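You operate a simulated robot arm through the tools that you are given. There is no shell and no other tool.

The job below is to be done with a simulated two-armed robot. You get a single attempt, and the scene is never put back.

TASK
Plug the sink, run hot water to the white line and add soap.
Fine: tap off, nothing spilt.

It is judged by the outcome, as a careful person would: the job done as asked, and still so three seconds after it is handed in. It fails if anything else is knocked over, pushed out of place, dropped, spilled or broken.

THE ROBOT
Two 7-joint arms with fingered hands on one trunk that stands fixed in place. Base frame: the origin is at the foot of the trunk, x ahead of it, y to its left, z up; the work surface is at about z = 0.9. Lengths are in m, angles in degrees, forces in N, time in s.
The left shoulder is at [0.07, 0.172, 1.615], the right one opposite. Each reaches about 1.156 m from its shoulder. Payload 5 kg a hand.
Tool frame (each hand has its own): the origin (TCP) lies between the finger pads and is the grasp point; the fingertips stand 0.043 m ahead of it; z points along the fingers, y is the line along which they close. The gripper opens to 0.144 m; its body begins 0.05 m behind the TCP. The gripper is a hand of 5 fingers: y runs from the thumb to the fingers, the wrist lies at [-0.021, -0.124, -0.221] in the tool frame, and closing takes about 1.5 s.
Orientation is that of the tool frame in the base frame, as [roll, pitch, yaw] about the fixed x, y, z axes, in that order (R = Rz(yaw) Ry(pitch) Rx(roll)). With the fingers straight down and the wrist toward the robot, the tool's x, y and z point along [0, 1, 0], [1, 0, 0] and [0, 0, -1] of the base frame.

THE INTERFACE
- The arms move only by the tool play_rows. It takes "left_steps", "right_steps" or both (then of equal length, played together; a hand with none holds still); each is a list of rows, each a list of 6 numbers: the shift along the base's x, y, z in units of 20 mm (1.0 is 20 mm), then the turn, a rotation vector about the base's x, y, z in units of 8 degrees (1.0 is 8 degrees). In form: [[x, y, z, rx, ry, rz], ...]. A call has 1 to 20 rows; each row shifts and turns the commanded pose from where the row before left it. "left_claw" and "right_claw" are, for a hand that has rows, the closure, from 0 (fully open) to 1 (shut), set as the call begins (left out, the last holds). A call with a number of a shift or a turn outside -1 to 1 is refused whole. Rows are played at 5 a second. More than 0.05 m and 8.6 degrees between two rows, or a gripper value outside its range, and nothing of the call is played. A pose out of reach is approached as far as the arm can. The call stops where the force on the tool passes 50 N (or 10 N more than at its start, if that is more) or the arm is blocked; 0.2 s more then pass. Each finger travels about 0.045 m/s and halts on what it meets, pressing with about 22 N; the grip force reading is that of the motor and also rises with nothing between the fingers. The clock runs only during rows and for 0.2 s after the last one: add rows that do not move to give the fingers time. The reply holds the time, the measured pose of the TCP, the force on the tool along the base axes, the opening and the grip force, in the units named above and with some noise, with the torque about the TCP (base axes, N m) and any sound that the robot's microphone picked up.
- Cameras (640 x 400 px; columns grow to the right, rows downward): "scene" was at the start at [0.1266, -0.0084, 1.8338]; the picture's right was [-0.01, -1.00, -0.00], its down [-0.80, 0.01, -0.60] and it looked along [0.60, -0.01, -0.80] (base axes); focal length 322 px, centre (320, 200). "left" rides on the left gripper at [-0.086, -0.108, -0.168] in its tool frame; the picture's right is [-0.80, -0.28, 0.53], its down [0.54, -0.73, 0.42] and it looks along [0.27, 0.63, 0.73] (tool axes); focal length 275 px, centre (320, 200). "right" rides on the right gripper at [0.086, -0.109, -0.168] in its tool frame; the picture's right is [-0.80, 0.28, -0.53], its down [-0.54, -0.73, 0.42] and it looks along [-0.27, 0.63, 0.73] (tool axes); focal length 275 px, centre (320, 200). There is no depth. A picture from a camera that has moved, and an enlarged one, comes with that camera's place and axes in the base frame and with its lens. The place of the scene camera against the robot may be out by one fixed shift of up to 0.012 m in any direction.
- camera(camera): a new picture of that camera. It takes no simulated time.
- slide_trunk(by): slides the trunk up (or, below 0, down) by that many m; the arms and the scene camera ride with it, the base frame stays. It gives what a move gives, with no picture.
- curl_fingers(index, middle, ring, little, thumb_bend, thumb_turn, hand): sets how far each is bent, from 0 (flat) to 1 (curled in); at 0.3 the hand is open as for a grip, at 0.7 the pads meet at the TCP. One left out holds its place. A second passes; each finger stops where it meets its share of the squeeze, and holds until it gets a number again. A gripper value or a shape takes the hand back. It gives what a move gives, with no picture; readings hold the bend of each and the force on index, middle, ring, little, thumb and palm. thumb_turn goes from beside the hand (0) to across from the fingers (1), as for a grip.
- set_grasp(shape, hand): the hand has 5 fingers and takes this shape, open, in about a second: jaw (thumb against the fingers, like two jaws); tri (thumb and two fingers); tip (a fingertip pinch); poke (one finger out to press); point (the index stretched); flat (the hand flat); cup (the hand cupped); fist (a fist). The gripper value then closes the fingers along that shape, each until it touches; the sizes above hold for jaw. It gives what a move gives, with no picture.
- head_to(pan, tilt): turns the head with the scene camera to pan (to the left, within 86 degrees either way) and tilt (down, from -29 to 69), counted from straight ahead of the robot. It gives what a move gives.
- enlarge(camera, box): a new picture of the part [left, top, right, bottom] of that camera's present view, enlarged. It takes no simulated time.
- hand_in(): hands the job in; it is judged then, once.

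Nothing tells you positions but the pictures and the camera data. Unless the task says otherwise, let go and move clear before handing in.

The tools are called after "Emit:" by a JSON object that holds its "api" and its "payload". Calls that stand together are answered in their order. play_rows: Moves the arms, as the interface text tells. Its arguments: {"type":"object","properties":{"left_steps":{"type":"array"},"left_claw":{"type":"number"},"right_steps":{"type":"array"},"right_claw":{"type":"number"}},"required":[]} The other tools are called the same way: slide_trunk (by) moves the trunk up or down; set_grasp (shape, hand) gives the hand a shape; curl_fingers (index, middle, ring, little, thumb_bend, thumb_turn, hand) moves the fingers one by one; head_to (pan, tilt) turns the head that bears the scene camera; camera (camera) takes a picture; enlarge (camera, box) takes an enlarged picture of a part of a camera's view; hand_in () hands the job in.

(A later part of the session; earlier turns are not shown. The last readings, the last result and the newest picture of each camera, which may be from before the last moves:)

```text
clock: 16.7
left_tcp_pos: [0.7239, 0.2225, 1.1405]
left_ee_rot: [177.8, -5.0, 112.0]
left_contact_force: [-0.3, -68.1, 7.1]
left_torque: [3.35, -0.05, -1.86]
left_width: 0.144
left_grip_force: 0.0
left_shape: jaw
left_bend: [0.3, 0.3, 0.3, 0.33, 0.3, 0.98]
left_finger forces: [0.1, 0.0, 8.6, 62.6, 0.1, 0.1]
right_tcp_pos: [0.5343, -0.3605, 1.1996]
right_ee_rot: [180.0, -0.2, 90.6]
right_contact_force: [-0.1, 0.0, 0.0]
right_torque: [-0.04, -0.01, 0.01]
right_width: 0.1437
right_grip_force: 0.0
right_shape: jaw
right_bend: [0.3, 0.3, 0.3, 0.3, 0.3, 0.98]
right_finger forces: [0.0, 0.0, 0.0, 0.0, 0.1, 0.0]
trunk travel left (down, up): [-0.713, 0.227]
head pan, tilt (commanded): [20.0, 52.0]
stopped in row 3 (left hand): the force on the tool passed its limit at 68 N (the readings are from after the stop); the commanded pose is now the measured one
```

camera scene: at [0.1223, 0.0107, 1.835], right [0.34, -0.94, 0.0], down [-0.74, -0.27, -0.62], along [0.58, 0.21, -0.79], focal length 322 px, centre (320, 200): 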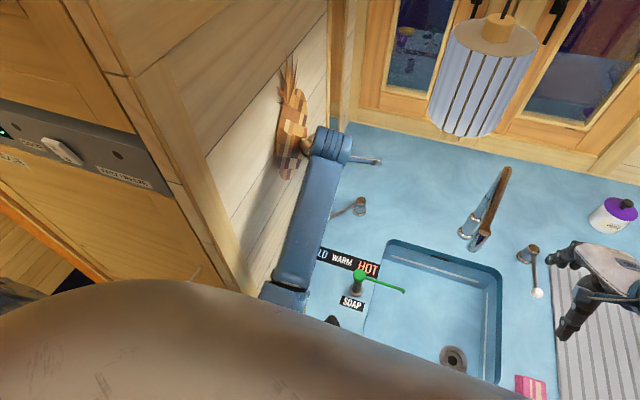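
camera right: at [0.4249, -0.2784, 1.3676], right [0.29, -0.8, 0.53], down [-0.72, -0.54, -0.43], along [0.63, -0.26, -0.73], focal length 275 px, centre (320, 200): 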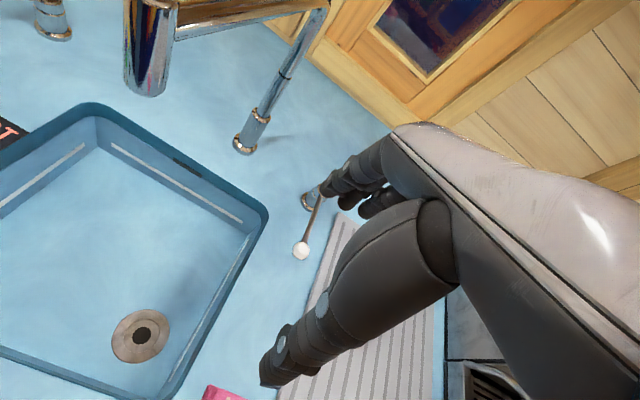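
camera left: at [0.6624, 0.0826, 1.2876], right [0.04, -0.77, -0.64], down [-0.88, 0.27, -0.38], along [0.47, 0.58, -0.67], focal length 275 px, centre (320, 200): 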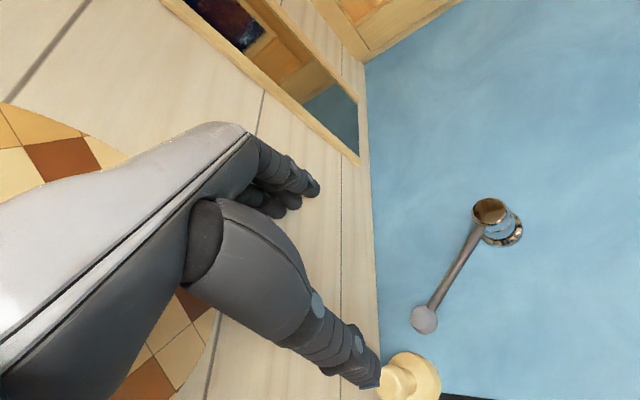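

Moving away still raises the little-finger force, as if it were caught on something. I'll look closely at the fingers before another move.

Emit:
{"api": "camera", "payload": {"camera": "left"}}

Emit:
{"api": "enlarge", "payload": {"camera": "left", "box": [180, 80, 420, 280]}}

Emit:
{"api": "enlarge", "payload": {"camera": "scene", "box": [260, 50, 400, 220]}}

```text
taken
camera left: at [0.6557, 0.0877, 1.2954], right [0.04, -0.79, -0.61], down [-0.87, 0.27, -0.4], along [0.48, 0.55, -0.68], focal length 275 px, centre (320, 200)
```

left: 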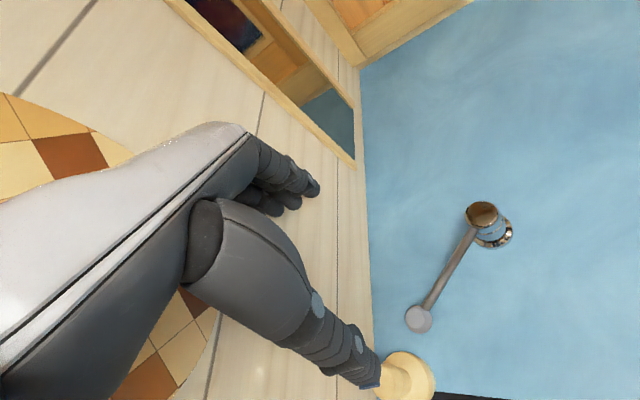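

```text
2.00 times, centred on (300, 180) of left
camera zoom: at [0.6557, 0.0877, 1.2954], right [0.04, -0.79, -0.61], down [-0.87, 0.27, -0.4], along [0.48, 0.55, -0.68], focal length 551 px, centre (360, 240)
```

zoom: 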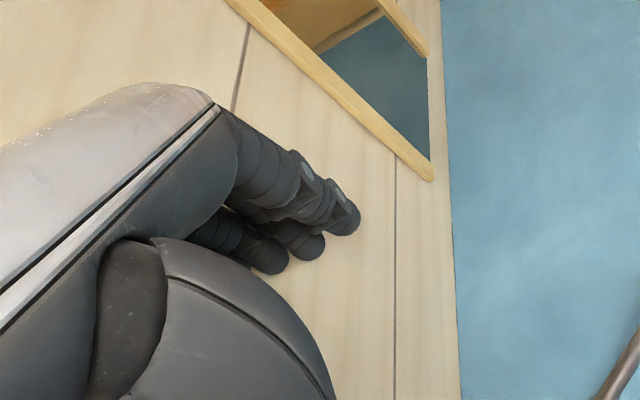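

```text
2.35 times, centred on (330, 135) of scene
camera zoom: at [0.1217, 0.0102, 1.8349], right [0.34, -0.94, 0.0], down [-0.74, -0.27, -0.62], along [0.58, 0.21, -0.79], focal length 757 px, centre (296, 353)
```

zoom: 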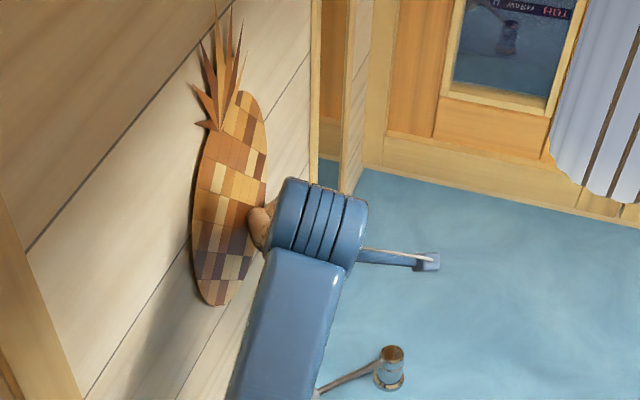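

The contact is partway up the little finger, against the wall. Curling those fingers inward should take them off the wall and drop the load without moving the arm.

Emit:
{"api": "curl_fingers", "payload": {"hand": "left", "little": 0.8, "ring": 0.7}}

Emit:
{"api": "camera", "payload": {"camera": "scene"}}

```text
clock: 17.7
left_tcp_pos: [0.7254, 0.2247, 1.14]
left_ee_rot: [177.8, -5.4, 112.5]
left_contact_force: [18.1, -52.2, 8.8]
left_torque: [4.74, 1.49, -1.43]
left_width: 0.1495
left_grip_force: 25.6
left_shape: fingers
left_bend: [0.3, 0.3, 0.7, 0.8, 0.3, 0.98]
left_finger forces: [0.0, 0.0, 0.0, 52.2, 0.0, 0.0]
right_tcp_pos: [0.5359, -0.3625, 1.1966]
right_ee_rot: [-179.8, -0.3, 90.7]
right_contact_force: [-0.2, 0.5, -0.6]
right_torque: [0.02, 0.01, 0.0]
right_width: 0.1441
right_grip_force: 0.0
right_shape: jaw
right_bend: [0.3, 0.3, 0.3, 0.3, 0.3, 0.98]
right_finger forces: [0.1, 0.1, 0.0, 0.0, 0.0, 0.1]
trunk travel left (down, up): [-0.713, 0.227]
head pan, tilt (commanded): [20.0, 52.0]
```

```text
taken
camera scene: at [0.1256, 0.0072, 1.8348], right [0.34, -0.94, -0.01], down [-0.74, -0.26, -0.62], along [0.58, 0.21, -0.79], focal length 322 px, centre (320, 200)
```

scene: 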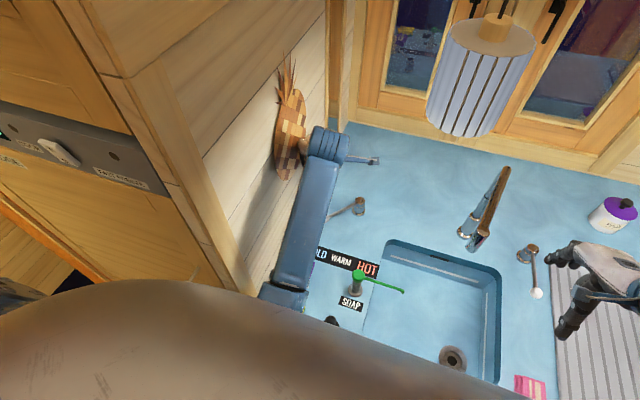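

Emit:
{"api": "play_rows", "payload": {"left_steps": [[0, -0.1, 0, 0, 0, 0], [0, -0.1, 0, 0, 0, 0], [0, -0.1, 0, 0, 0, 0], [0, -0.1, 0, 0, 0, 0]]}}

```text
clock: 18.4
left_tcp_pos: [0.7247, 0.2272, 1.1394]
left_ee_rot: [177.6, -5.9, 112.0]
left_contact_force: [12.2, -64.4, -3.2]
left_torque: [5.08, 0.86, -0.89]
left_width: 0.1493
left_grip_force: 32.2
left_shape: fingers
left_bend: [0.3, 0.3, 0.7, 0.8, 0.3, 0.98]
left_finger forces: [0.1, 0.0, 0.1, 64.4, 0.1, 0.1]
right_tcp_pos: [0.5366, -0.358, 1.1983]
right_ee_rot: [-179.9, -0.2, 90.8]
right_contact_force: [-0.4, 0.5, 0.0]
right_torque: [0.02, -0.04, 0.01]
right_width: 0.1436
right_grip_force: 0.2
right_shape: jaw
right_bend: [0.3, 0.3, 0.3, 0.3, 0.3, 0.98]
right_finger forces: [0.0, 0.1, 0.0, 0.1, 0.0, 0.1]
trunk travel left (down, up): [-0.713, 0.227]
head pan, tilt (commanded): [20.0, 52.0]
stopped in row 3 (left hand): the force on the tool passed its limit at 68 N (the readings are from after the stop); the commanded pose is now the measured one
```

Small moves away from the wall come out reversed, so the elbow is probably blocked by the robot's own body. Turning the hand's yaw back should swing the wrist and elbow outward and free it.

Emit:
{"api": "play_rows", "payload": {"left_steps": [[0, 0, 0, 0, 0, -0.15], [0, 0, 0, 0, 0, -0.25], [0, 0, 0, 0, 0, -0.3], [0, 0, 0, 0, 0, -0.3]]}}

```text
clock: 19.4
left_tcp_pos: [0.722, 0.2283, 1.1403]
left_ee_rot: [177.6, -6.0, 104.4]
left_contact_force: [-18.6, -57.6, -5.4]
left_torque: [4.46, -1.47, 0.91]
left_width: 0.1491
left_grip_force: 28.6
left_shape: fingers
left_bend: [0.3, 0.3, 0.7, 0.8, 0.3, 0.98]
left_finger forces: [0.0, 0.0, 0.0, 56.5, 0.0, 0.4]
right_tcp_pos: [0.5331, -0.36, 1.1987]
right_ee_rot: [180.0, -0.4, 90.8]
right_contact_force: [0.4, -0.3, -0.7]
right_torque: [0.01, 0.0, 0.02]
right_width: 0.1436
right_grip_force: 0.1
right_shape: jaw
right_bend: [0.3, 0.3, 0.3, 0.3, 0.3, 0.98]
right_finger forces: [0.1, 0.0, 0.1, 0.1, 0.0, 0.0]
trunk travel left (down, up): [-0.713, 0.227]
head pan, tilt (commanded): [20.0, 52.0]
```

That worked without a stop: the yaw came back 8 degrees. I'll continue turning it back while easing away from the wall.

Emit:
{"api": "play_rows", "payload": {"left_steps": [[0, 0, 0, 0, 0, -0.3], [0, 0, 0, 0, 0, -0.3], [0, -0.05, 0, 0, 0, -0.3], [0, -0.1, 0, 0, 0, -0.3], [0, -0.1, 0, 0, 0, -0.3]]}}

Emit:
{"api": "camera", "payload": {"camera": "scene"}}

```text
clock: 20.6
left_tcp_pos: [0.7207, 0.2313, 1.1411]
left_ee_rot: [177.4, -6.0, 92.8]
left_contact_force: [-12.6, -32.9, 4.3]
left_torque: [2.75, -1.11, 0.28]
left_width: 0.1492
left_grip_force: 16.3
left_shape: fingers
left_bend: [0.3, 0.3, 0.7, 0.8, 0.3, 0.98]
left_finger forces: [0.1, 0.1, 0.0, 27.1, 0.1, 5.2]
right_tcp_pos: [0.5332, -0.3562, 1.2008]
right_ee_rot: [179.9, -0.2, 90.9]
right_contact_force: [0.3, 0.0, 0.1]
right_torque: [-0.04, 0.01, -0.01]
right_width: 0.144
right_grip_force: 0.0
right_shape: jaw
right_bend: [0.3, 0.3, 0.3, 0.3, 0.3, 0.98]
right_finger forces: [0.0, 0.1, 0.1, 0.0, 0.0, 0.0]
trunk travel left (down, up): [-0.713, 0.227]
head pan, tilt (commanded): [20.0, 52.0]
```

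```text
taken
camera scene: at [0.1192, 0.0125, 1.8353], right [0.34, -0.94, 0.0], down [-0.74, -0.27, -0.62], along [0.58, 0.21, -0.79], focal length 322 px, centre (320, 200)
```

scene: 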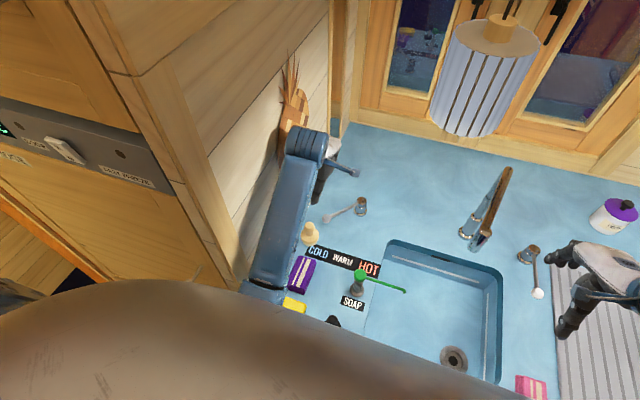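

The force has halved and the forearm has swung outward. Now I'll translate gently away from the wall.

Emit:
{"api": "play_rows", "payload": {"left_steps": [[0, -0.15, 0, 0, 0, -0.1], [0, -0.25, 0, 0, 0, -0.1], [0, -0.3, 0, 0, 0, 0], [0, -0.3, 0, 0, 0, 0], [0, -0.3, 0, 0, 0, 0], [0, -0.3, 0, 0, 0, 0]]}}

Emit:
{"api": "camera", "payload": {"camera": "scene"}}

```text
clock: 22.0
left_tcp_pos: [0.7243, 0.2012, 1.1364]
left_ee_rot: [177.8, -5.8, 91.1]
left_contact_force: [-0.6, 0.2, 0.0]
left_torque: [-0.02, -0.02, 0.0]
left_width: 0.1497
left_grip_force: 0.1
left_shape: fingers
left_bend: [0.3, 0.3, 0.7, 0.8, 0.3, 0.98]
left_finger forces: [0.0, 0.1, 0.1, 0.1, 0.0, 0.0]
right_tcp_pos: [0.5355, -0.3523, 1.2008]
right_ee_rot: [-180.0, 0.0, 90.7]
right_contact_force: [-0.9, 0.1, 0.2]
right_torque: [-0.01, -0.01, 0.05]
right_width: 0.1438
right_grip_force: 0.0
right_shape: jaw
right_bend: [0.3, 0.3, 0.3, 0.3, 0.3, 0.98]
right_finger forces: [0.0, 0.0, 0.1, 0.0, 0.1, 0.1]
trunk travel left (down, up): [-0.713, 0.227]
head pan, tilt (commanded): [20.0, 52.0]
```

```text
taken
camera scene: at [0.1231, 0.0183, 1.8348], right [0.34, -0.94, 0.0], down [-0.74, -0.27, -0.62], along [0.58, 0.21, -0.79], focal length 322 px, centre (320, 200)
```

scene: 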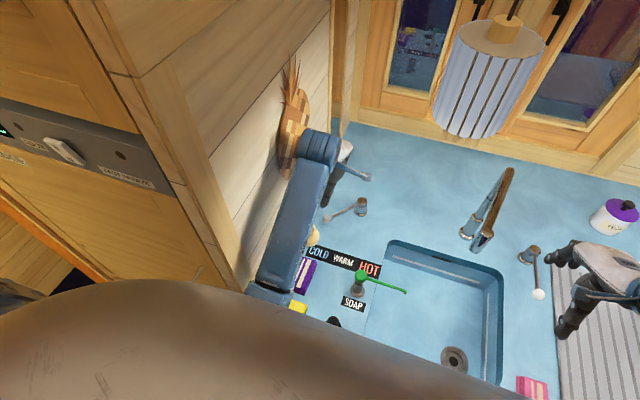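

The left arm is free with zero force, and the trunk is back to nominal. I'll retract it toward its start pose in stages and straighten the tilt once clear of the board.

Emit:
{"api": "play_rows", "payload": {"left_steps": [[0, -0.5, 0.2, 0, 0, 0], [0, -0.5, 0.3, 0, 0, 0], [-0.5, -0.3, 0.5, 0, 0, 0], [-0.7, 0, 0.5, -0.1, 0, 0], [-0.7, 0, 0.5, -0.1, 0, 0], [-0.7, 0, 0.5, -0.1, 0, 0], [-0.7, 0, 0.3, -0.1, 0, 0]]}}

Emit:
{"api": "camera", "payload": {"camera": "scene"}}

```text
clock: 23.6
left_tcp_pos: [0.6575, 0.1746, 1.194]
left_ee_rot: [177.6, -2.6, 91.2]
left_contact_force: [-0.1, -0.8, -0.9]
left_torque: [0.02, -0.01, 0.01]
left_width: 0.1494
left_grip_force: 0.0
left_shape: fingers
left_bend: [0.3, 0.3, 0.7, 0.8, 0.3, 0.98]
left_finger forces: [0.0, 0.1, 0.0, 0.1, 0.1, 0.0]
right_tcp_pos: [0.5357, -0.3527, 1.201]
right_ee_rot: [180.0, 0.0, 90.8]
right_contact_force: [0.5, 0.1, 0.0]
right_torque: [-0.06, -0.02, 0.02]
right_width: 0.1441
right_grip_force: 0.0
right_shape: jaw
right_bend: [0.3, 0.3, 0.3, 0.3, 0.3, 0.98]
right_finger forces: [0.0, 0.0, 0.1, 0.0, 0.0, 0.1]
trunk travel left (down, up): [-0.713, 0.227]
head pan, tilt (commanded): [20.0, 52.0]
```

```text
taken
camera scene: at [0.1217, 0.0183, 1.8349], right [0.34, -0.94, 0.0], down [-0.74, -0.27, -0.62], along [0.58, 0.21, -0.79], focal length 322 px, centre (320, 200)
```

scene: 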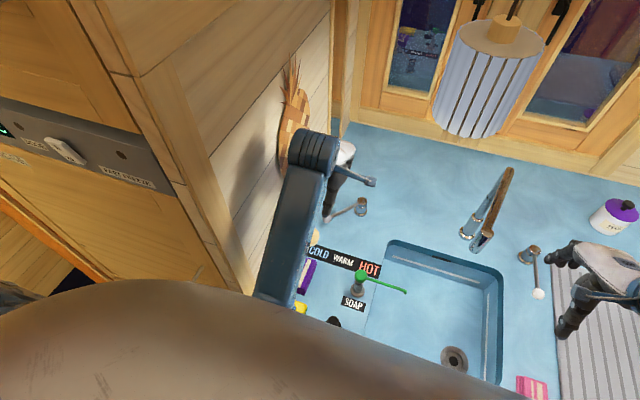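

Emit:
{"api": "play_rows", "payload": {"left_steps": [[-0.8, 0, 0.1, -0.08, 0.07, 0], [-0.8, 0, 0.1, -0.08, 0.07, 0], [-0.8, 0, 0, -0.08, 0.07, 0], [-0.8, 0, 0, -0.08, 0.07, 0], [-0.8, 0, 0, 0, 0, 0], [-0.8, 0, 0, 0, 0, 0], [-0.8, 0, 0, 0, 0, 0], [-0.8, 0, 0, 0, 0, 0]], "left_claw": 0.0}}

Emit:
{"api": "head_to", "payload": {"pan": 0, "tilt": 46}}

Emit:
{"api": "camera", "payload": {"camera": "scene"}}

Emit:
{"api": "camera", "payload": {"camera": "left"}}

Emit:
{"api": "enlarge", "payload": {"camera": "scene", "box": [140, 90, 300, 260]}}

```text
clock: 25.4
left_tcp_pos: [0.5281, 0.1761, 1.1982]
left_ee_rot: [179.9, -0.1, 91.1]
left_contact_force: [0.5, 1.5, 0.5]
left_torque: [0.01, 0.0, 0.0]
left_width: 0.1441
left_grip_force: 0.2
left_shape: jaw
left_bend: [0.3, 0.3, 0.3, 0.3, 0.3, 0.98]
left_finger forces: [0.0, 0.1, 0.1, 0.1, 0.1, 0.0]
right_tcp_pos: [0.5356, -0.3538, 1.201]
right_ee_rot: [180.0, 0.0, 90.8]
right_contact_force: [-0.3, -0.3, 0.3]
right_torque: [0.01, 0.0, -0.02]
right_width: 0.144
right_grip_force: 0.0
right_shape: jaw
right_bend: [0.3, 0.3, 0.3, 0.3, 0.3, 0.98]
right_finger forces: [0.0, 0.1, 0.1, 0.0, 0.0, 0.1]
trunk travel left (down, up): [-0.713, 0.227]
head pan, tilt (commanded): [20.0, 52.0]
```

```text
clock: 26.2
left_tcp_pos: [0.5288, 0.1771, 1.1976]
left_ee_rot: [180.0, -0.1, 91.1]
left_contact_force: [-0.8, 0.3, 0.1]
left_torque: [0.02, 0.01, -0.01]
left_width: 0.1439
left_grip_force: 0.0
left_shape: jaw
left_bend: [0.3, 0.3, 0.3, 0.3, 0.3, 0.98]
left_finger forces: [0.0, 0.1, 0.0, 0.1, 0.0, 0.1]
right_tcp_pos: [0.5358, -0.3538, 1.2]
right_ee_rot: [180.0, 0.0, 90.8]
right_contact_force: [-0.4, -0.3, 0.5]
right_torque: [0.02, -0.02, -0.01]
right_width: 0.1437
right_grip_force: 0.1
right_shape: jaw
right_bend: [0.3, 0.3, 0.3, 0.3, 0.3, 0.98]
right_finger forces: [0.0, 0.1, 0.0, 0.0, 0.1, 0.0]
trunk travel left (down, up): [-0.713, 0.227]
head pan, tilt (commanded): [0.0, 46.0]
```

```text
taken
camera scene: at [0.1328, -0.0075, 1.8429], right [0.0, -1.0, 0.0], down [-0.72, 0.0, -0.69], along [0.69, 0.0, -0.72], focal length 322 px, centre (320, 200)
```

scene: 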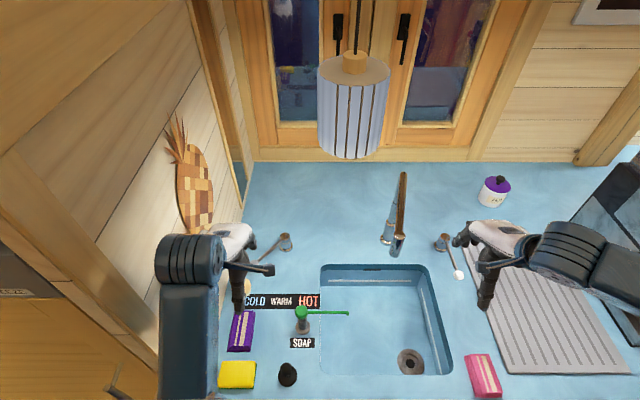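

```text
taken
camera left: at [0.4229, 0.0879, 1.3647], right [-0.27, -0.8, -0.53], down [-0.74, 0.53, -0.42], along [0.62, 0.28, -0.73], focal length 275 px, centre (320, 200)
```

left: 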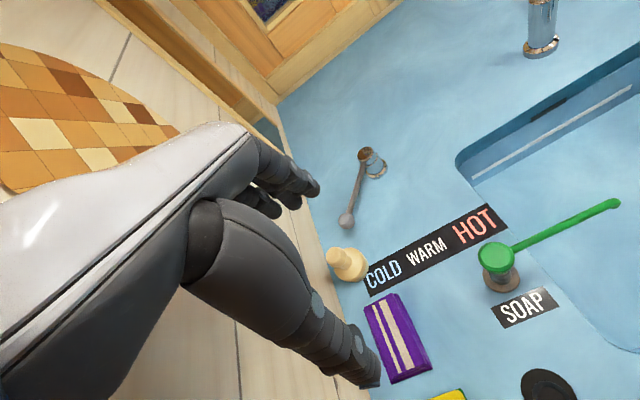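

```text
2.35 times, centred on (220, 175) of scene
camera zoom: at [0.1328, -0.0075, 1.8429], right [0.0, -1.0, 0.0], down [-0.72, 0.0, -0.69], along [0.69, 0.0, -0.72], focal length 757 px, centre (555, 259)
```

zoom: 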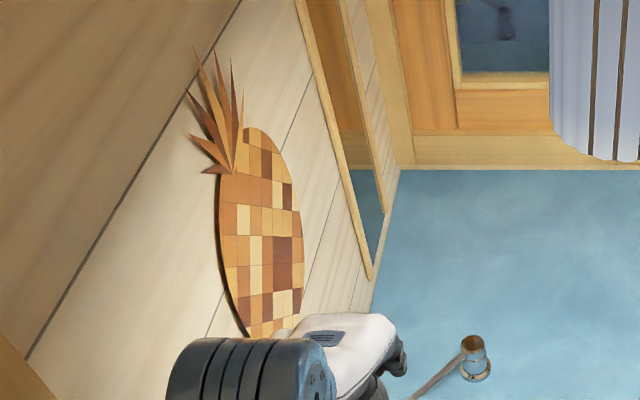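

The pineapple board is still in place and nothing on the counter has moved. I'll leave the left arm parked and fetch the black plug with the right hand, turning it so the wrist stays to the right.

Emit:
{"api": "play_rows", "payload": {"right_steps": [[-0.8, 0, -0.3, 0, 0, 0.5], [-0.8, 0, -0.3, 0, 0, 0.5], [-0.8, 0, -0.3, 0, 0, 0.5], [-0.8, 0, -0.3, 0, 0, 0.5], [-0.6, 0.2, -0.3, 0, 0, 0.5], [-0.6, 0.4, -0.3, 0, 0, 0.5], [-0.6, 0.6, -0.3, 0, 0, 0.5], [-0.4, 0.8, -0.3, 0, 0, 0.5], [0, 0, 0, 0, 0, 0]]}}

Emit:
{"api": "camera", "payload": {"camera": "scene"}}

```text
clock: 28.2
left_tcp_pos: [0.5298, 0.1764, 1.1976]
left_ee_rot: [180.0, -0.1, 91.1]
left_contact_force: [0.3, 0.8, 0.1]
left_torque: [0.01, 0.0, 0.02]
left_width: 0.1438
left_grip_force: 0.0
left_shape: jaw
left_bend: [0.3, 0.3, 0.3, 0.3, 0.3, 0.98]
left_finger forces: [0.0, 0.0, 0.1, 0.1, 0.0, 0.1]
right_tcp_pos: [0.4284, -0.313, 1.152]
right_ee_rot: [-179.9, 0.0, 122.9]
right_contact_force: [-0.1, -0.1, 0.1]
right_torque: [0.01, 0.0, -0.01]
right_width: 0.1437
right_grip_force: 0.1
right_shape: jaw
right_bend: [0.3, 0.3, 0.3, 0.3, 0.3, 0.98]
right_finger forces: [0.1, 0.0, 0.0, 0.0, 0.0, 0.1]
trunk travel left (down, up): [-0.713, 0.227]
head pan, tilt (commanded): [0.0, 46.0]
```

```text
taken
camera scene: at [0.1329, -0.0075, 1.843], right [0.0, -1.0, 0.0], down [-0.72, 0.0, -0.69], along [0.69, 0.0, -0.72], focal length 322 px, centre (320, 200)
```

scene: 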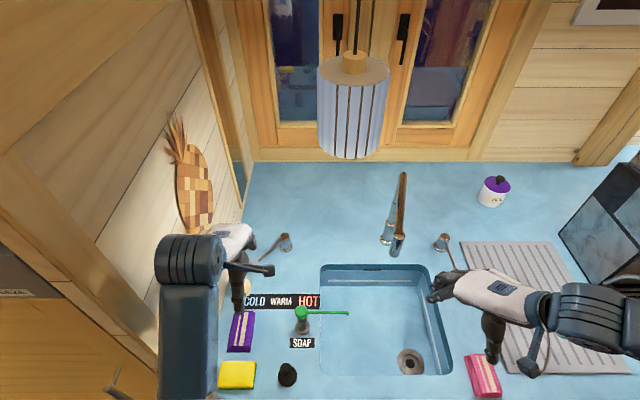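

Emit:
{"api": "play_rows", "payload": {"right_steps": [[-0.1, 1, -0.1, 0, 0, 0.4], [-0.1, 1, -0.1, 0, 0, 0.4], [-0.1, 1, -0.1, 0, 0, 0.4], [-0.1, 1, -0.1, 0, 0, 0.4], [-0.1, 1, -0.1, 0, 0, 0.4], [-0.1, 1, -0.1, 0, 0, 0.4], [-0.1, 1, -0.1, 0, 0, 0.4], [-0.1, 1, -0.1, 0, 0, 0.4], [-0.1, 1, -0.1, 0, 0, 0.4], [-0.1, 1, -0.1, 0, 0, 0.4], [0, 0, 0, 0, 0, 0]]}}

Emit:
{"api": "camera", "payload": {"camera": "scene"}}

Emit:
{"api": "camera", "payload": {"camera": "right"}}

```text
clock: 30.6
left_tcp_pos: [0.5293, 0.1767, 1.1985]
left_ee_rot: [180.0, 0.0, 91.0]
left_contact_force: [-0.5, 0.2, 0.5]
left_torque: [0.0, -0.02, 0.0]
left_width: 0.1441
left_grip_force: 0.2
left_shape: jaw
left_bend: [0.3, 0.3, 0.3, 0.3, 0.3, 0.98]
left_finger forces: [0.1, 0.0, 0.0, 0.0, 0.0, 0.0]
right_tcp_pos: [0.4079, -0.113, 1.1329]
right_ee_rot: [180.0, 0.0, 155.0]
right_contact_force: [0.0, 0.2, -0.7]
right_torque: [-0.03, 0.03, 0.05]
right_width: 0.1438
right_grip_force: 0.0
right_shape: jaw
right_bend: [0.3, 0.3, 0.3, 0.3, 0.3, 0.98]
right_finger forces: [0.0, 0.1, 0.0, 0.0, 0.0, 0.0]
trunk travel left (down, up): [-0.713, 0.227]
head pan, tilt (commanded): [0.0, 46.0]
```

```text
taken
camera scene: at [0.1324, -0.0078, 1.843], right [0.0, -1.0, 0.0], down [-0.72, 0.0, -0.69], along [0.69, 0.0, -0.72], focal length 322 px, centre (320, 200)
```

scene: 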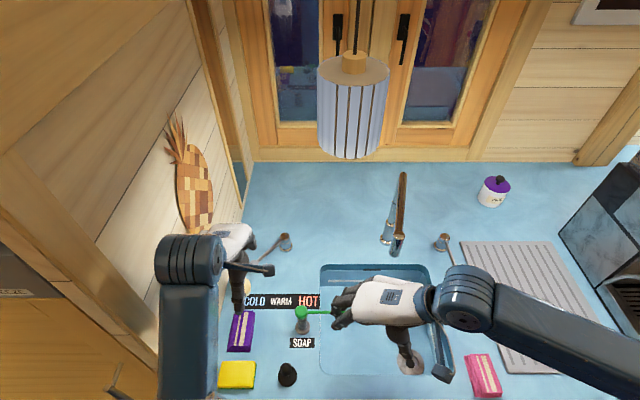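

```text
taken
camera right: at [0.2855, -0.1746, 1.3009], right [0.84, -0.08, 0.53], down [0.18, -0.89, -0.42], along [0.51, 0.45, -0.73], focal length 275 px, centre (320, 200)
```

right: 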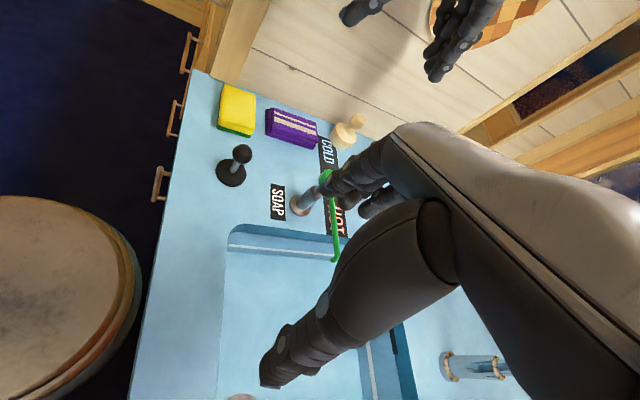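

Emit:
{"api": "enlarge", "payload": {"camera": "right", "box": [190, 120, 290, 200]}}

Emit:
{"api": "enlarge", "payload": {"camera": "right", "box": [310, 90, 410, 170]}}

```text
5.00 times, centred on (240, 160) of right
camera zoom: at [0.2855, -0.1746, 1.3009], right [0.84, -0.08, 0.53], down [0.18, -0.89, -0.42], along [0.51, 0.45, -0.73], focal length 1376 px, centre (720, 400)
```

zoom: 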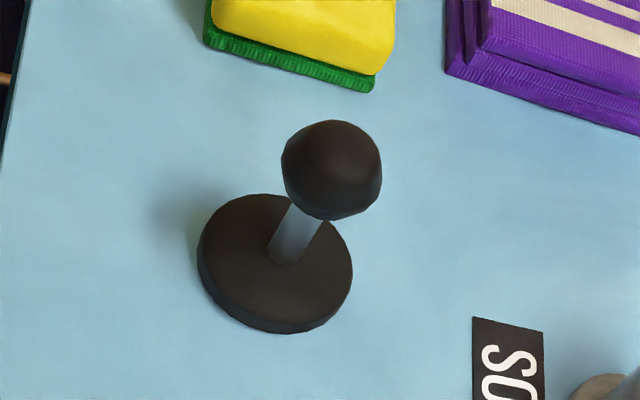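

```text
5.00 times, centred on (360, 130) of right
camera zoom: at [0.2855, -0.1746, 1.3009], right [0.84, -0.08, 0.53], down [0.18, -0.89, -0.42], along [0.51, 0.45, -0.73], focal length 1376 px, centre (120, 550)
```

zoom: 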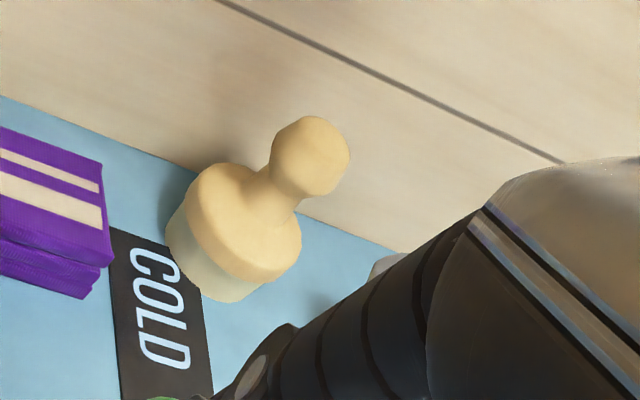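

The plug is upright with its ball knob at about (0.386, 0.084, 0.967). I'll move the parked left hand a little forward for clearance and bring the right hand over the plug, half closed.

Emit:
{"api": "play_rows", "payload": {"left_steps": [[0.9, 0, 0.1, 0, 0, 0], [0.9, 0, 0.1, 0, 0, 0], [0.9, 0, 0, 0, 0, 0], [0.9, 0, 0, 0, 0, 0], [0, 0, 0, 0, 0, 0]], "right_claw": 0.4, "right_steps": [[0, 0, 0, 0, 0, 0], [-0.1, 0.5, -0.5, 0, 0, 0.2], [-0.1, 0.7, -0.6, 0, 0, 0.2], [-0.1, 0.8, -0.6, 0, 0, 0.2], [-0.1, 0.8, -0.6, 0, 0, 0.2]]}}

Emit:
{"api": "play_rows", "payload": {"right_steps": [[-0.1, 1, -0.5, 0, 0, 0], [-0.1, 1, -0.5, 0, 0, 0], [-0.1, 1, -0.5, 0, 0, 0], [-0.1, 1, -0.4, 0, 0, 0], [-0.1, 1, 0, 0, 0, 0], [-0.1, 1, 0, 0, 0, 0], [-0.1, 0.8, 0, 0, 0, 0], [0, 0, 0, 0, 0, 0]]}}

Emit:
{"api": "camera", "payload": {"camera": "scene"}}

Emit:
{"api": "camera", "payload": {"camera": "right"}}

```text
clock: 31.8
left_tcp_pos: [0.6006, 0.1753, 1.2025]
left_ee_rot: [-180.0, 0.0, 91.1]
left_contact_force: [-0.8, -0.3, -0.5]
left_torque: [-0.05, 0.01, 0.0]
left_width: 0.1439
left_grip_force: 0.2
left_shape: jaw
left_bend: [0.3, 0.3, 0.3, 0.3, 0.3, 0.98]
left_finger forces: [0.1, 0.0, 0.1, 0.0, 0.1, 0.1]
right_tcp_pos: [0.4007, -0.0573, 1.086]
right_ee_rot: [179.9, 0.0, 161.1]
right_contact_force: [0.0, 1.3, -0.1]
right_torque: [-0.01, 0.0, 0.0]
right_width: 0.0867
right_grip_force: 0.1
right_shape: jaw
right_bend: [0.28, 0.41, 0.38, 0.43, 0.65, 1.0]
right_finger forces: [0.0, 0.1, 0.1, 0.0, 0.0, 0.0]
trunk travel left (down, up): [-0.713, 0.227]
head pan, tilt (commanded): [0.0, 46.0]
```

```text
clock: 33.6
left_tcp_pos: [0.6015, 0.1744, 1.2027]
left_ee_rot: [-179.9, -0.1, 91.1]
left_contact_force: [0.1, 0.3, 0.2]
left_torque: [0.02, -0.01, 0.01]
left_width: 0.1437
left_grip_force: 0.0
left_shape: jaw
left_bend: [0.3, 0.3, 0.3, 0.3, 0.3, 0.98]
left_finger forces: [0.0, 0.1, 0.1, 0.0, 0.0, 0.0]
right_tcp_pos: [0.3852, 0.0794, 1.0486]
right_ee_rot: [-179.9, 0.0, 161.2]
right_contact_force: [0.0, 0.2, -0.4]
right_torque: [0.0, 0.0, -0.02]
right_width: 0.0868
right_grip_force: 0.2
right_shape: jaw
right_bend: [0.28, 0.41, 0.38, 0.43, 0.65, 1.0]
right_finger forces: [0.0, 0.1, 0.1, 0.0, 0.0, 0.1]
trunk travel left (down, up): [-0.713, 0.227]
head pan, tilt (commanded): [0.0, 46.0]
```

```text
taken
camera scene: at [0.1327, -0.0076, 1.843], right [0.0, -1.0, 0.0], down [-0.72, 0.0, -0.69], along [0.69, 0.0, -0.72], focal length 322 px, centre (320, 200)
```

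scene: 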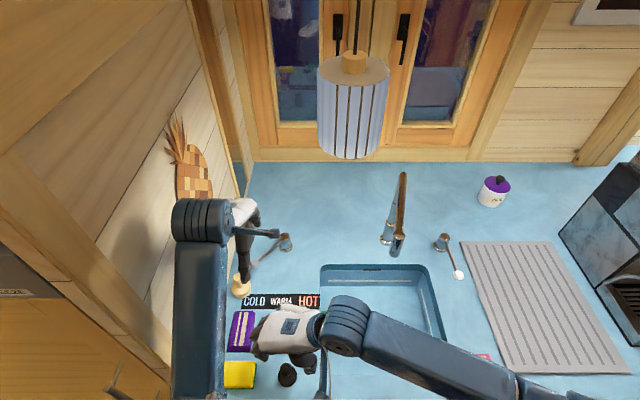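

```text
taken
camera right: at [0.2701, 0.0043, 1.2172], right [0.85, 0.01, 0.53], down [0.28, -0.86, -0.42], along [0.46, 0.51, -0.73], focal length 275 px, centre (320, 200)
```

right: 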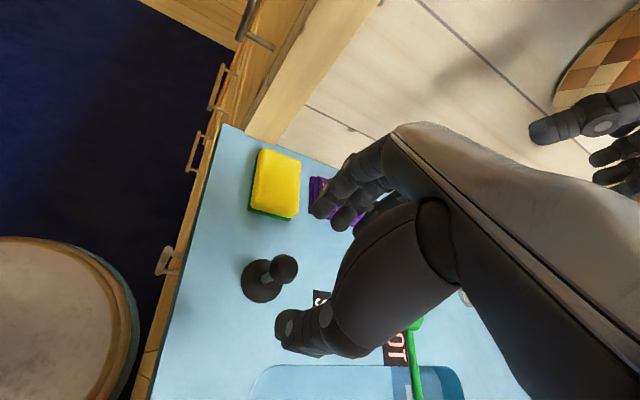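

The knob sits right between thumb and fingers. I'll descend around it and close.

Emit:
{"api": "play_rows", "payload": {"right_steps": [[-0.1, 0.2, -1, 0, 0, 0], [0, 0, -1, 0, 0, 0], [0, 0, -1, 0, 0, 0], [0, 0, -1, 0, 0, 0], [0, 0, 0, 0, 0, 0]]}}

Emit:
{"api": "camera", "payload": {"camera": "right"}}

Emit:
{"api": "camera", "payload": {"camera": "scene"}}

```text
clock: 34.8
left_tcp_pos: [0.6014, 0.1751, 1.202]
left_ee_rot: [-179.9, -0.1, 91.1]
left_contact_force: [0.7, -0.4, 0.9]
left_torque: [0.01, 0.01, -0.03]
left_width: 0.144
left_grip_force: 0.0
left_shape: jaw
left_bend: [0.3, 0.3, 0.3, 0.3, 0.3, 0.98]
left_finger forces: [0.0, 0.1, 0.1, 0.0, 0.0, 0.0]
right_tcp_pos: [0.3854, 0.0832, 0.9685]
right_ee_rot: [-180.0, 0.0, 161.2]
right_contact_force: [0.2, -0.1, -0.3]
right_torque: [0.01, -0.03, 0.01]
right_width: 0.0869
right_grip_force: 0.1
right_shape: jaw
right_bend: [0.28, 0.41, 0.38, 0.43, 0.65, 1.0]
right_finger forces: [0.1, 0.0, 0.0, 0.1, 0.0, 0.1]
trunk travel left (down, up): [-0.713, 0.227]
head pan, tilt (commanded): [0.0, 46.0]
```

```text
taken
camera right: at [0.2683, 0.0074, 1.1373], right [0.85, 0.01, 0.53], down [0.28, -0.86, -0.42], along [0.46, 0.51, -0.73], focal length 275 px, centre (320, 200)
```

right: 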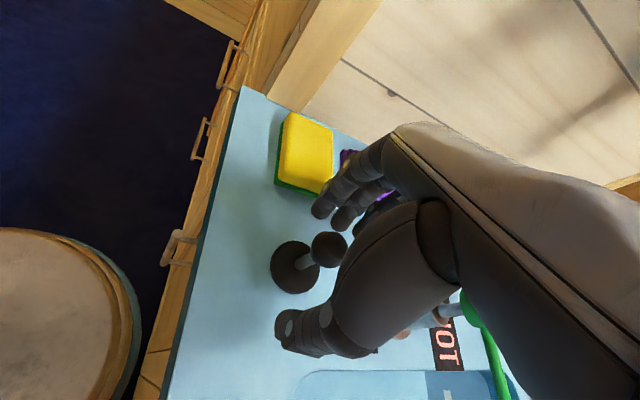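

```text
taken
camera scene: at [0.1327, -0.0073, 1.843], right [0.0, -1.0, 0.0], down [-0.72, 0.0, -0.69], along [0.69, 0.0, -0.72], focal length 322 px, centre (320, 200)
```

scene: 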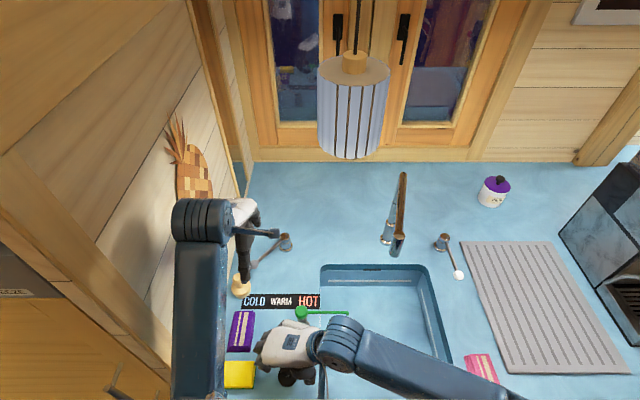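

Emit:
{"api": "play_rows", "payload": {"right_steps": [[0, 0, 0, 0, 0, 0], [0, 0, 0, 0, 0, 0], [0, 0, 0, 0, 0, 0], [0, 0, 0, 0, 0, 0], [0, 0, 0, 0, 0, 0], [0, 0, 0, 0, 0, 0], [0, 0, 0, 0, 0, 0], [0, 0, 0, 0, 0, 0]], "right_claw": 1.0}}

Emit:
{"api": "camera", "payload": {"camera": "right"}}

```text
clock: 36.6
left_tcp_pos: [0.6015, 0.1745, 1.2026]
left_ee_rot: [-180.0, 0.1, 91.1]
left_contact_force: [0.0, -0.5, 0.2]
left_torque: [0.01, 0.03, 0.0]
left_width: 0.144
left_grip_force: 0.0
left_shape: jaw
left_bend: [0.3, 0.3, 0.3, 0.3, 0.3, 0.98]
left_finger forces: [0.0, 0.1, 0.1, 0.1, 0.0, 0.0]
right_tcp_pos: [0.3842, 0.0815, 0.9682]
right_ee_rot: [180.0, 0.1, 161.3]
right_contact_force: [1.2, 0.7, -0.9]
right_torque: [0.0, -0.01, -0.03]
right_width: 0.0042
right_grip_force: 22.0
right_shape: jaw
right_bend: [0.72, 0.7, 0.7, 0.7, 0.74, 1.0]
right_finger forces: [11.3, 1.2, 0.0, 0.1, 15.9, 0.1]
trunk travel left (down, up): [-0.713, 0.227]
head pan, tilt (commanded): [0.0, 46.0]
```

```text
taken
camera right: at [0.2684, 0.0074, 1.1375], right [0.85, 0.01, 0.53], down [0.28, -0.86, -0.42], along [0.46, 0.51, -0.73], focal length 275 px, centre (320, 200)
```

right: 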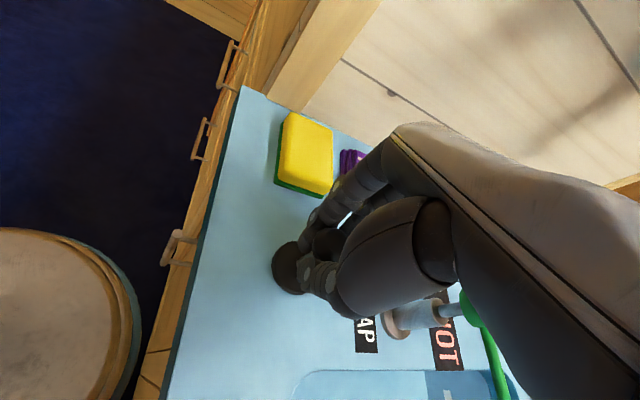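

Emit:
{"api": "enlarge", "payload": {"camera": "right", "box": [250, 190, 390, 310]}}

Emit:
{"api": "enlarge", "payload": {"camera": "scene", "box": [240, 310, 360, 395]}}

```text
3.33 times, centred on (320, 250) of right
camera zoom: at [0.2684, 0.0074, 1.1375], right [0.85, 0.01, 0.53], down [0.28, -0.86, -0.42], along [0.46, 0.51, -0.73], focal length 918 px, centre (320, 33)
```

zoom: 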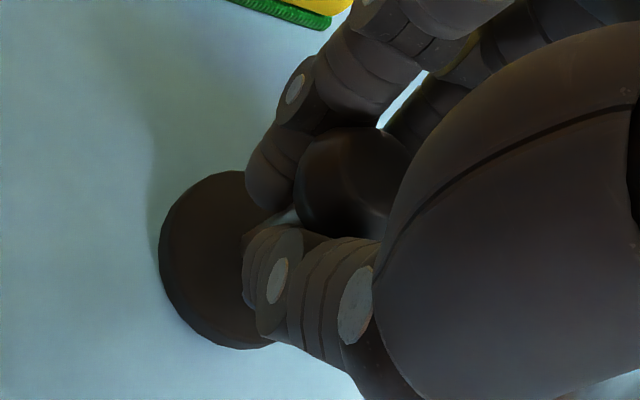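

```text
4.71 times, centred on (300, 352) of scene
camera zoom: at [0.1327, -0.0073, 1.843], right [0.0, -1.0, 0.0], down [-0.72, 0.0, -0.69], along [0.69, 0.0, -0.72], focal length 1514 px, centre (414, -518)
```

zoom: 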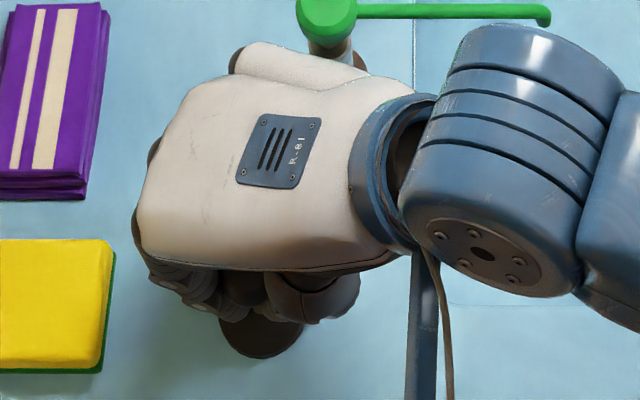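

The thumb and index pinch the stem just under the ball, so the ball cages the grip. I'll lift the plug and check it comes along.

Emit:
{"api": "play_rows", "payload": {"right_steps": [[0, 0, 0.4, 0, 0, 0], [0, 0, 0.7, 0, 0, 0], [0, 0, 0.8, 0, 0, 0], [0, 0, 0.8, 0, 0, 0], [0, 0, 0.8, 0, 0, 0], [0, 0, 0.8, 0, 0, 0], [0, 0, 0.8, 0, 0, 0], [0, 0, 0.8, 0, 0, 0], [0, 0, 0.6, 0, 0, 0], [0, 0, 0, 0, 0, 0]]}}

Emit:
{"api": "enlarge", "payload": {"camera": "right", "box": [220, 160, 400, 340]}}

Emit:
{"api": "enlarge", "payload": {"camera": "scene", "box": [220, 270, 380, 395]}}

```text
clock: 38.8
left_tcp_pos: [0.6009, 0.174, 1.2018]
left_ee_rot: [-180.0, 0.1, 91.1]
left_contact_force: [0.0, 0.0, -0.6]
left_torque: [0.01, -0.02, 0.0]
left_width: 0.1439
left_grip_force: 0.0
left_shape: jaw
left_bend: [0.3, 0.3, 0.3, 0.3, 0.3, 0.98]
left_finger forces: [0.1, 0.1, 0.0, 0.1, 0.1, 0.0]
right_tcp_pos: [0.3845, 0.0827, 1.0982]
right_ee_rot: [179.9, 0.0, 161.2]
right_contact_force: [-0.3, 0.6, -0.8]
right_torque: [-0.01, 0.02, 0.04]
right_width: 0.0042
right_grip_force: 22.2
right_shape: jaw
right_bend: [0.72, 0.7, 0.7, 0.7, 0.74, 1.0]
right_finger forces: [11.4, 1.2, 0.0, 0.0, 15.7, 0.0]
trunk travel left (down, up): [-0.713, 0.227]
head pan, tilt (commanded): [0.0, 46.0]
```

```text
2.22 times, centred on (310, 250) of right
camera zoom: at [0.269, 0.0079, 1.2672], right [0.85, 0.01, 0.53], down [0.28, -0.86, -0.42], along [0.46, 0.51, -0.73], focal length 612 px, centre (342, 89)
```

zoom: 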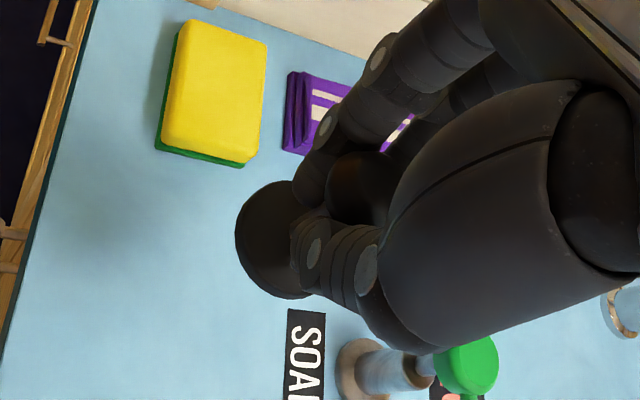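

```text
3.20 times, centred on (300, 332) of scene
camera zoom: at [0.1328, -0.0074, 1.843], right [0.0, -1.0, 0.0], down [-0.72, 0.0, -0.69], along [0.69, 0.0, -0.72], focal length 1029 px, centre (384, -224)
```

zoom: 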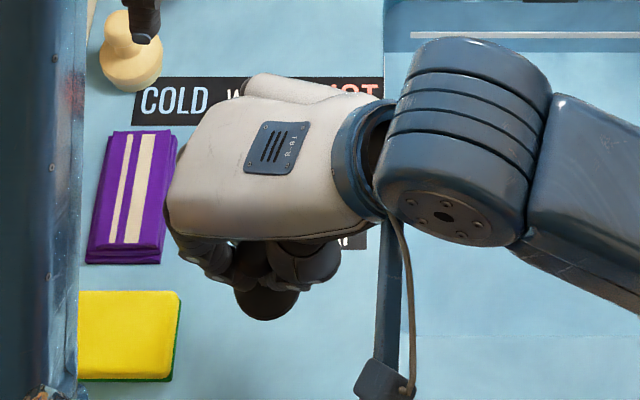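

Emit:
{"api": "play_rows", "payload": {"right_steps": [[0.3, -0.6, 0, 0, 0, 0], [0.3, -1, 0, 0, 0, 0], [0.3, -1, 0, 0, 0, 0], [0.3, -1, 0, 0, 0, 0], [0.3, -1, 0, 0, 0, 0], [0.3, -1, 0, 0, 0, 0], [0.3, -1, 0, 0, 0, 0], [0.3, -1, 0, 0, 0, 0], [0.3, -1, 0, 0, 0, 0], [0.3, -1, 0, 0, 0, 0], [0.3, -1, 0, 0, 0, 0], [0.3, -1, 0, 0, 0, 0], [0.3, -1, 0, 0, 0, 0], [0.15, -1, 0, 0, 0, 0], [0, -1, 0, 0, 0, 0], [0, -1, 0, 0, 0, 0], [0, -1, 0, 0, 0, 0], [0, -1, 0, 0, 0, 0], [0, -0.7, 0, 0, 0, 0], [0, 0, 0, 0, 0, 0]]}}

Emit:
{"api": "camera", "payload": {"camera": "right"}}

Emit:
{"api": "camera", "payload": {"camera": "scene"}}

```text
clock: 43.0
left_tcp_pos: [0.6008, 0.1746, 1.2025]
left_ee_rot: [-180.0, 0.0, 91.1]
left_contact_force: [0.7, 0.4, -0.5]
left_torque: [0.02, 0.0, 0.0]
left_width: 0.1442
left_grip_force: 0.1
left_shape: jaw
left_bend: [0.3, 0.3, 0.3, 0.3, 0.3, 0.98]
left_finger forces: [0.1, 0.1, 0.1, 0.0, 0.1, 0.1]
right_tcp_pos: [0.4658, -0.2832, 1.0972]
right_ee_rot: [-180.0, 0.1, 161.2]
right_contact_force: [0.1, 0.1, -0.6]
right_torque: [0.02, 0.04, 0.0]
right_width: 0.0041
right_grip_force: 21.9
right_shape: jaw
right_bend: [0.72, 0.7, 0.7, 0.7, 0.74, 1.0]
right_finger forces: [11.5, 1.3, 0.1, 0.0, 15.8, 0.0]
trunk travel left (down, up): [-0.713, 0.227]
head pan, tilt (commanded): [0.0, 46.0]
```

```text
taken
camera right: at [0.3498, -0.3583, 1.266], right [0.85, 0.01, 0.53], down [0.28, -0.86, -0.42], along [0.46, 0.51, -0.73], focal length 275 px, centre (320, 200)
```

right: 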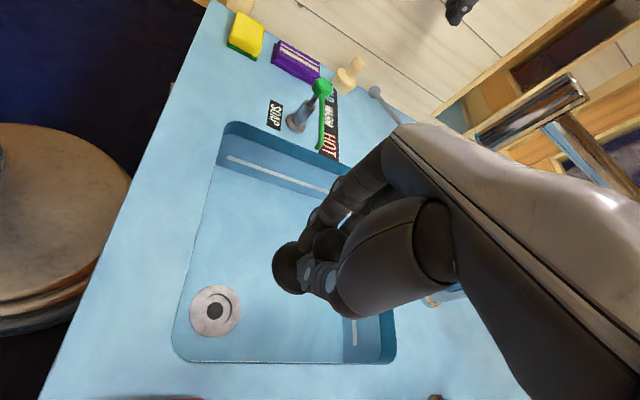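

```text
taken
camera scene: at [0.133, -0.0072, 1.8429], right [0.0, -1.0, 0.0], down [-0.72, 0.0, -0.69], along [0.69, 0.0, -0.72], focal length 322 px, centre (320, 200)
```

scene: 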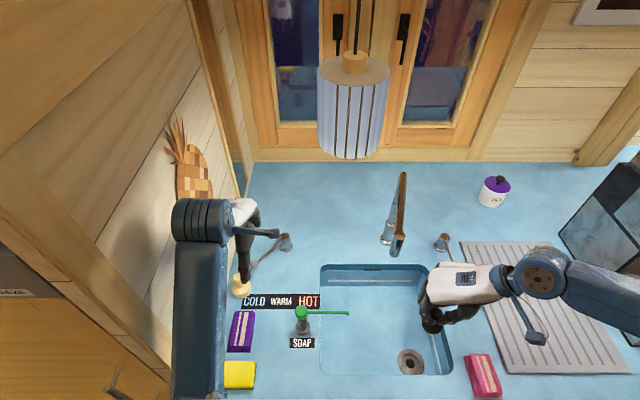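

The plug is now above the drain, which I place at (0.466, -0.283) with the floor at about z = 0.75. I'll lower it partway and check the alignment against the recess.

Emit:
{"api": "play_rows", "payload": {"right_steps": [[0, 0, -0.6, 0, 0, 0], [0, 0, -0.8, 0, 0, 0], [0, 0, -0.8, 0, 0, 0], [0, 0, -0.8, 0, 0, 0], [0, 0, -0.8, 0, 0, 0], [0, 0, -0.8, 0, 0, 0], [0, 0, -0.8, 0, 0, 0], [0, 0, -0.8, 0, 0, 0], [0, 0, -0.8, 0, 0, 0], [0, 0, -0.8, 0, 0, 0], [0, 0, -0.8, 0, 0, 0], [0, 0, -0.8, 0, 0, 0], [0, 0, 0, 0, 0, 0]]}}

Emit:
{"api": "camera", "payload": {"camera": "right"}}

Emit:
{"api": "enlarge", "payload": {"camera": "right", "box": [220, 200, 360, 320]}}

Emit:
{"api": "enlarge", "payload": {"camera": "scene", "box": [360, 280, 500, 395]}}

```text
clock: 45.8
left_tcp_pos: [0.6006, 0.1733, 1.202]
left_ee_rot: [-180.0, -0.1, 91.2]
left_contact_force: [-0.2, 0.6, -0.3]
left_torque: [0.02, 0.0, -0.01]
left_width: 0.1439
left_grip_force: 0.0
left_shape: jaw
left_bend: [0.3, 0.3, 0.3, 0.3, 0.3, 0.98]
left_finger forces: [0.0, 0.1, 0.0, 0.0, 0.0, 0.0]
right_tcp_pos: [0.4646, -0.2838, 0.9104]
right_ee_rot: [180.0, 0.0, 161.2]
right_contact_force: [-0.1, -0.1, 0.1]
right_torque: [-0.01, 0.0, 0.0]
right_width: 0.0043
right_grip_force: 21.8
right_shape: jaw
right_bend: [0.72, 0.7, 0.7, 0.7, 0.74, 1.0]
right_finger forces: [11.5, 1.3, 0.0, 0.1, 15.8, 0.1]
trunk travel left (down, up): [-0.713, 0.227]
head pan, tilt (commanded): [0.0, 46.0]
```

```text
taken
camera right: at [0.3489, -0.3585, 1.079], right [0.84, 0.01, 0.53], down [0.28, -0.86, -0.42], along [0.46, 0.51, -0.73], focal length 275 px, centre (320, 200)
```

right: 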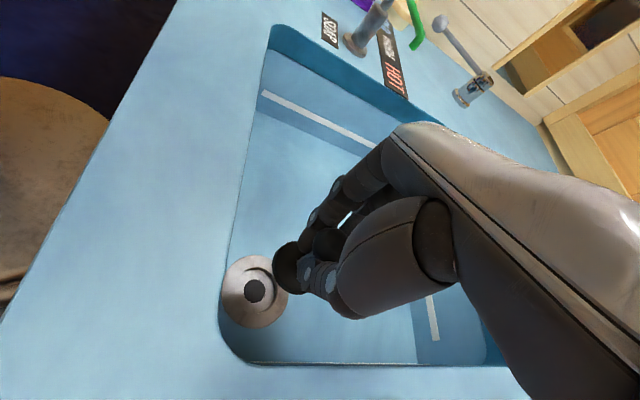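

```text
3.33 times, centred on (290, 260) of right
camera zoom: at [0.3489, -0.3585, 1.079], right [0.84, 0.01, 0.53], down [0.28, -0.86, -0.42], along [0.46, 0.51, -0.73], focal length 918 px, centre (420, 0)
```

zoom: 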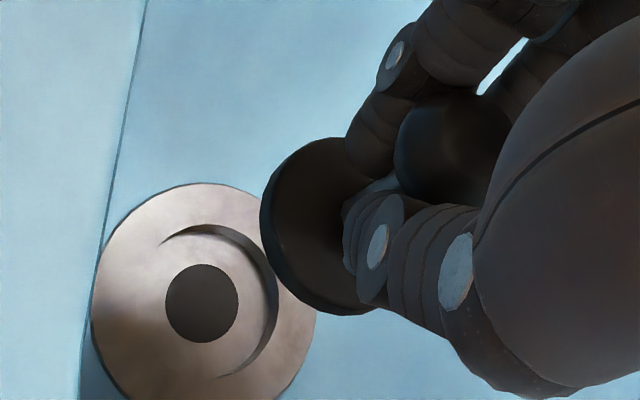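

```text
3.48 times, centred on (430, 338) of scene
camera zoom: at [0.1327, -0.0075, 1.843], right [0.0, -1.0, 0.0], down [-0.72, 0.0, -0.69], along [0.69, 0.0, -0.72], focal length 1119 px, centre (-63, -278)
```

zoom: 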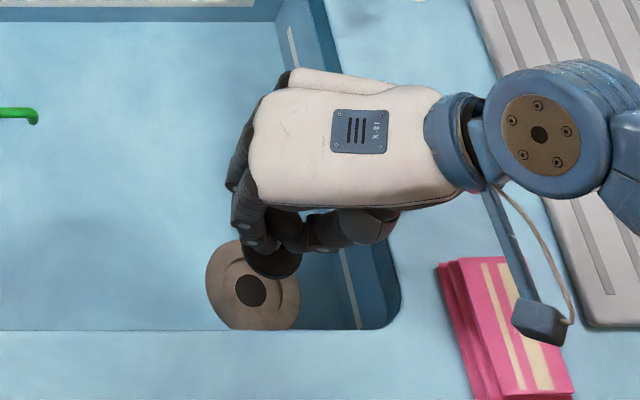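

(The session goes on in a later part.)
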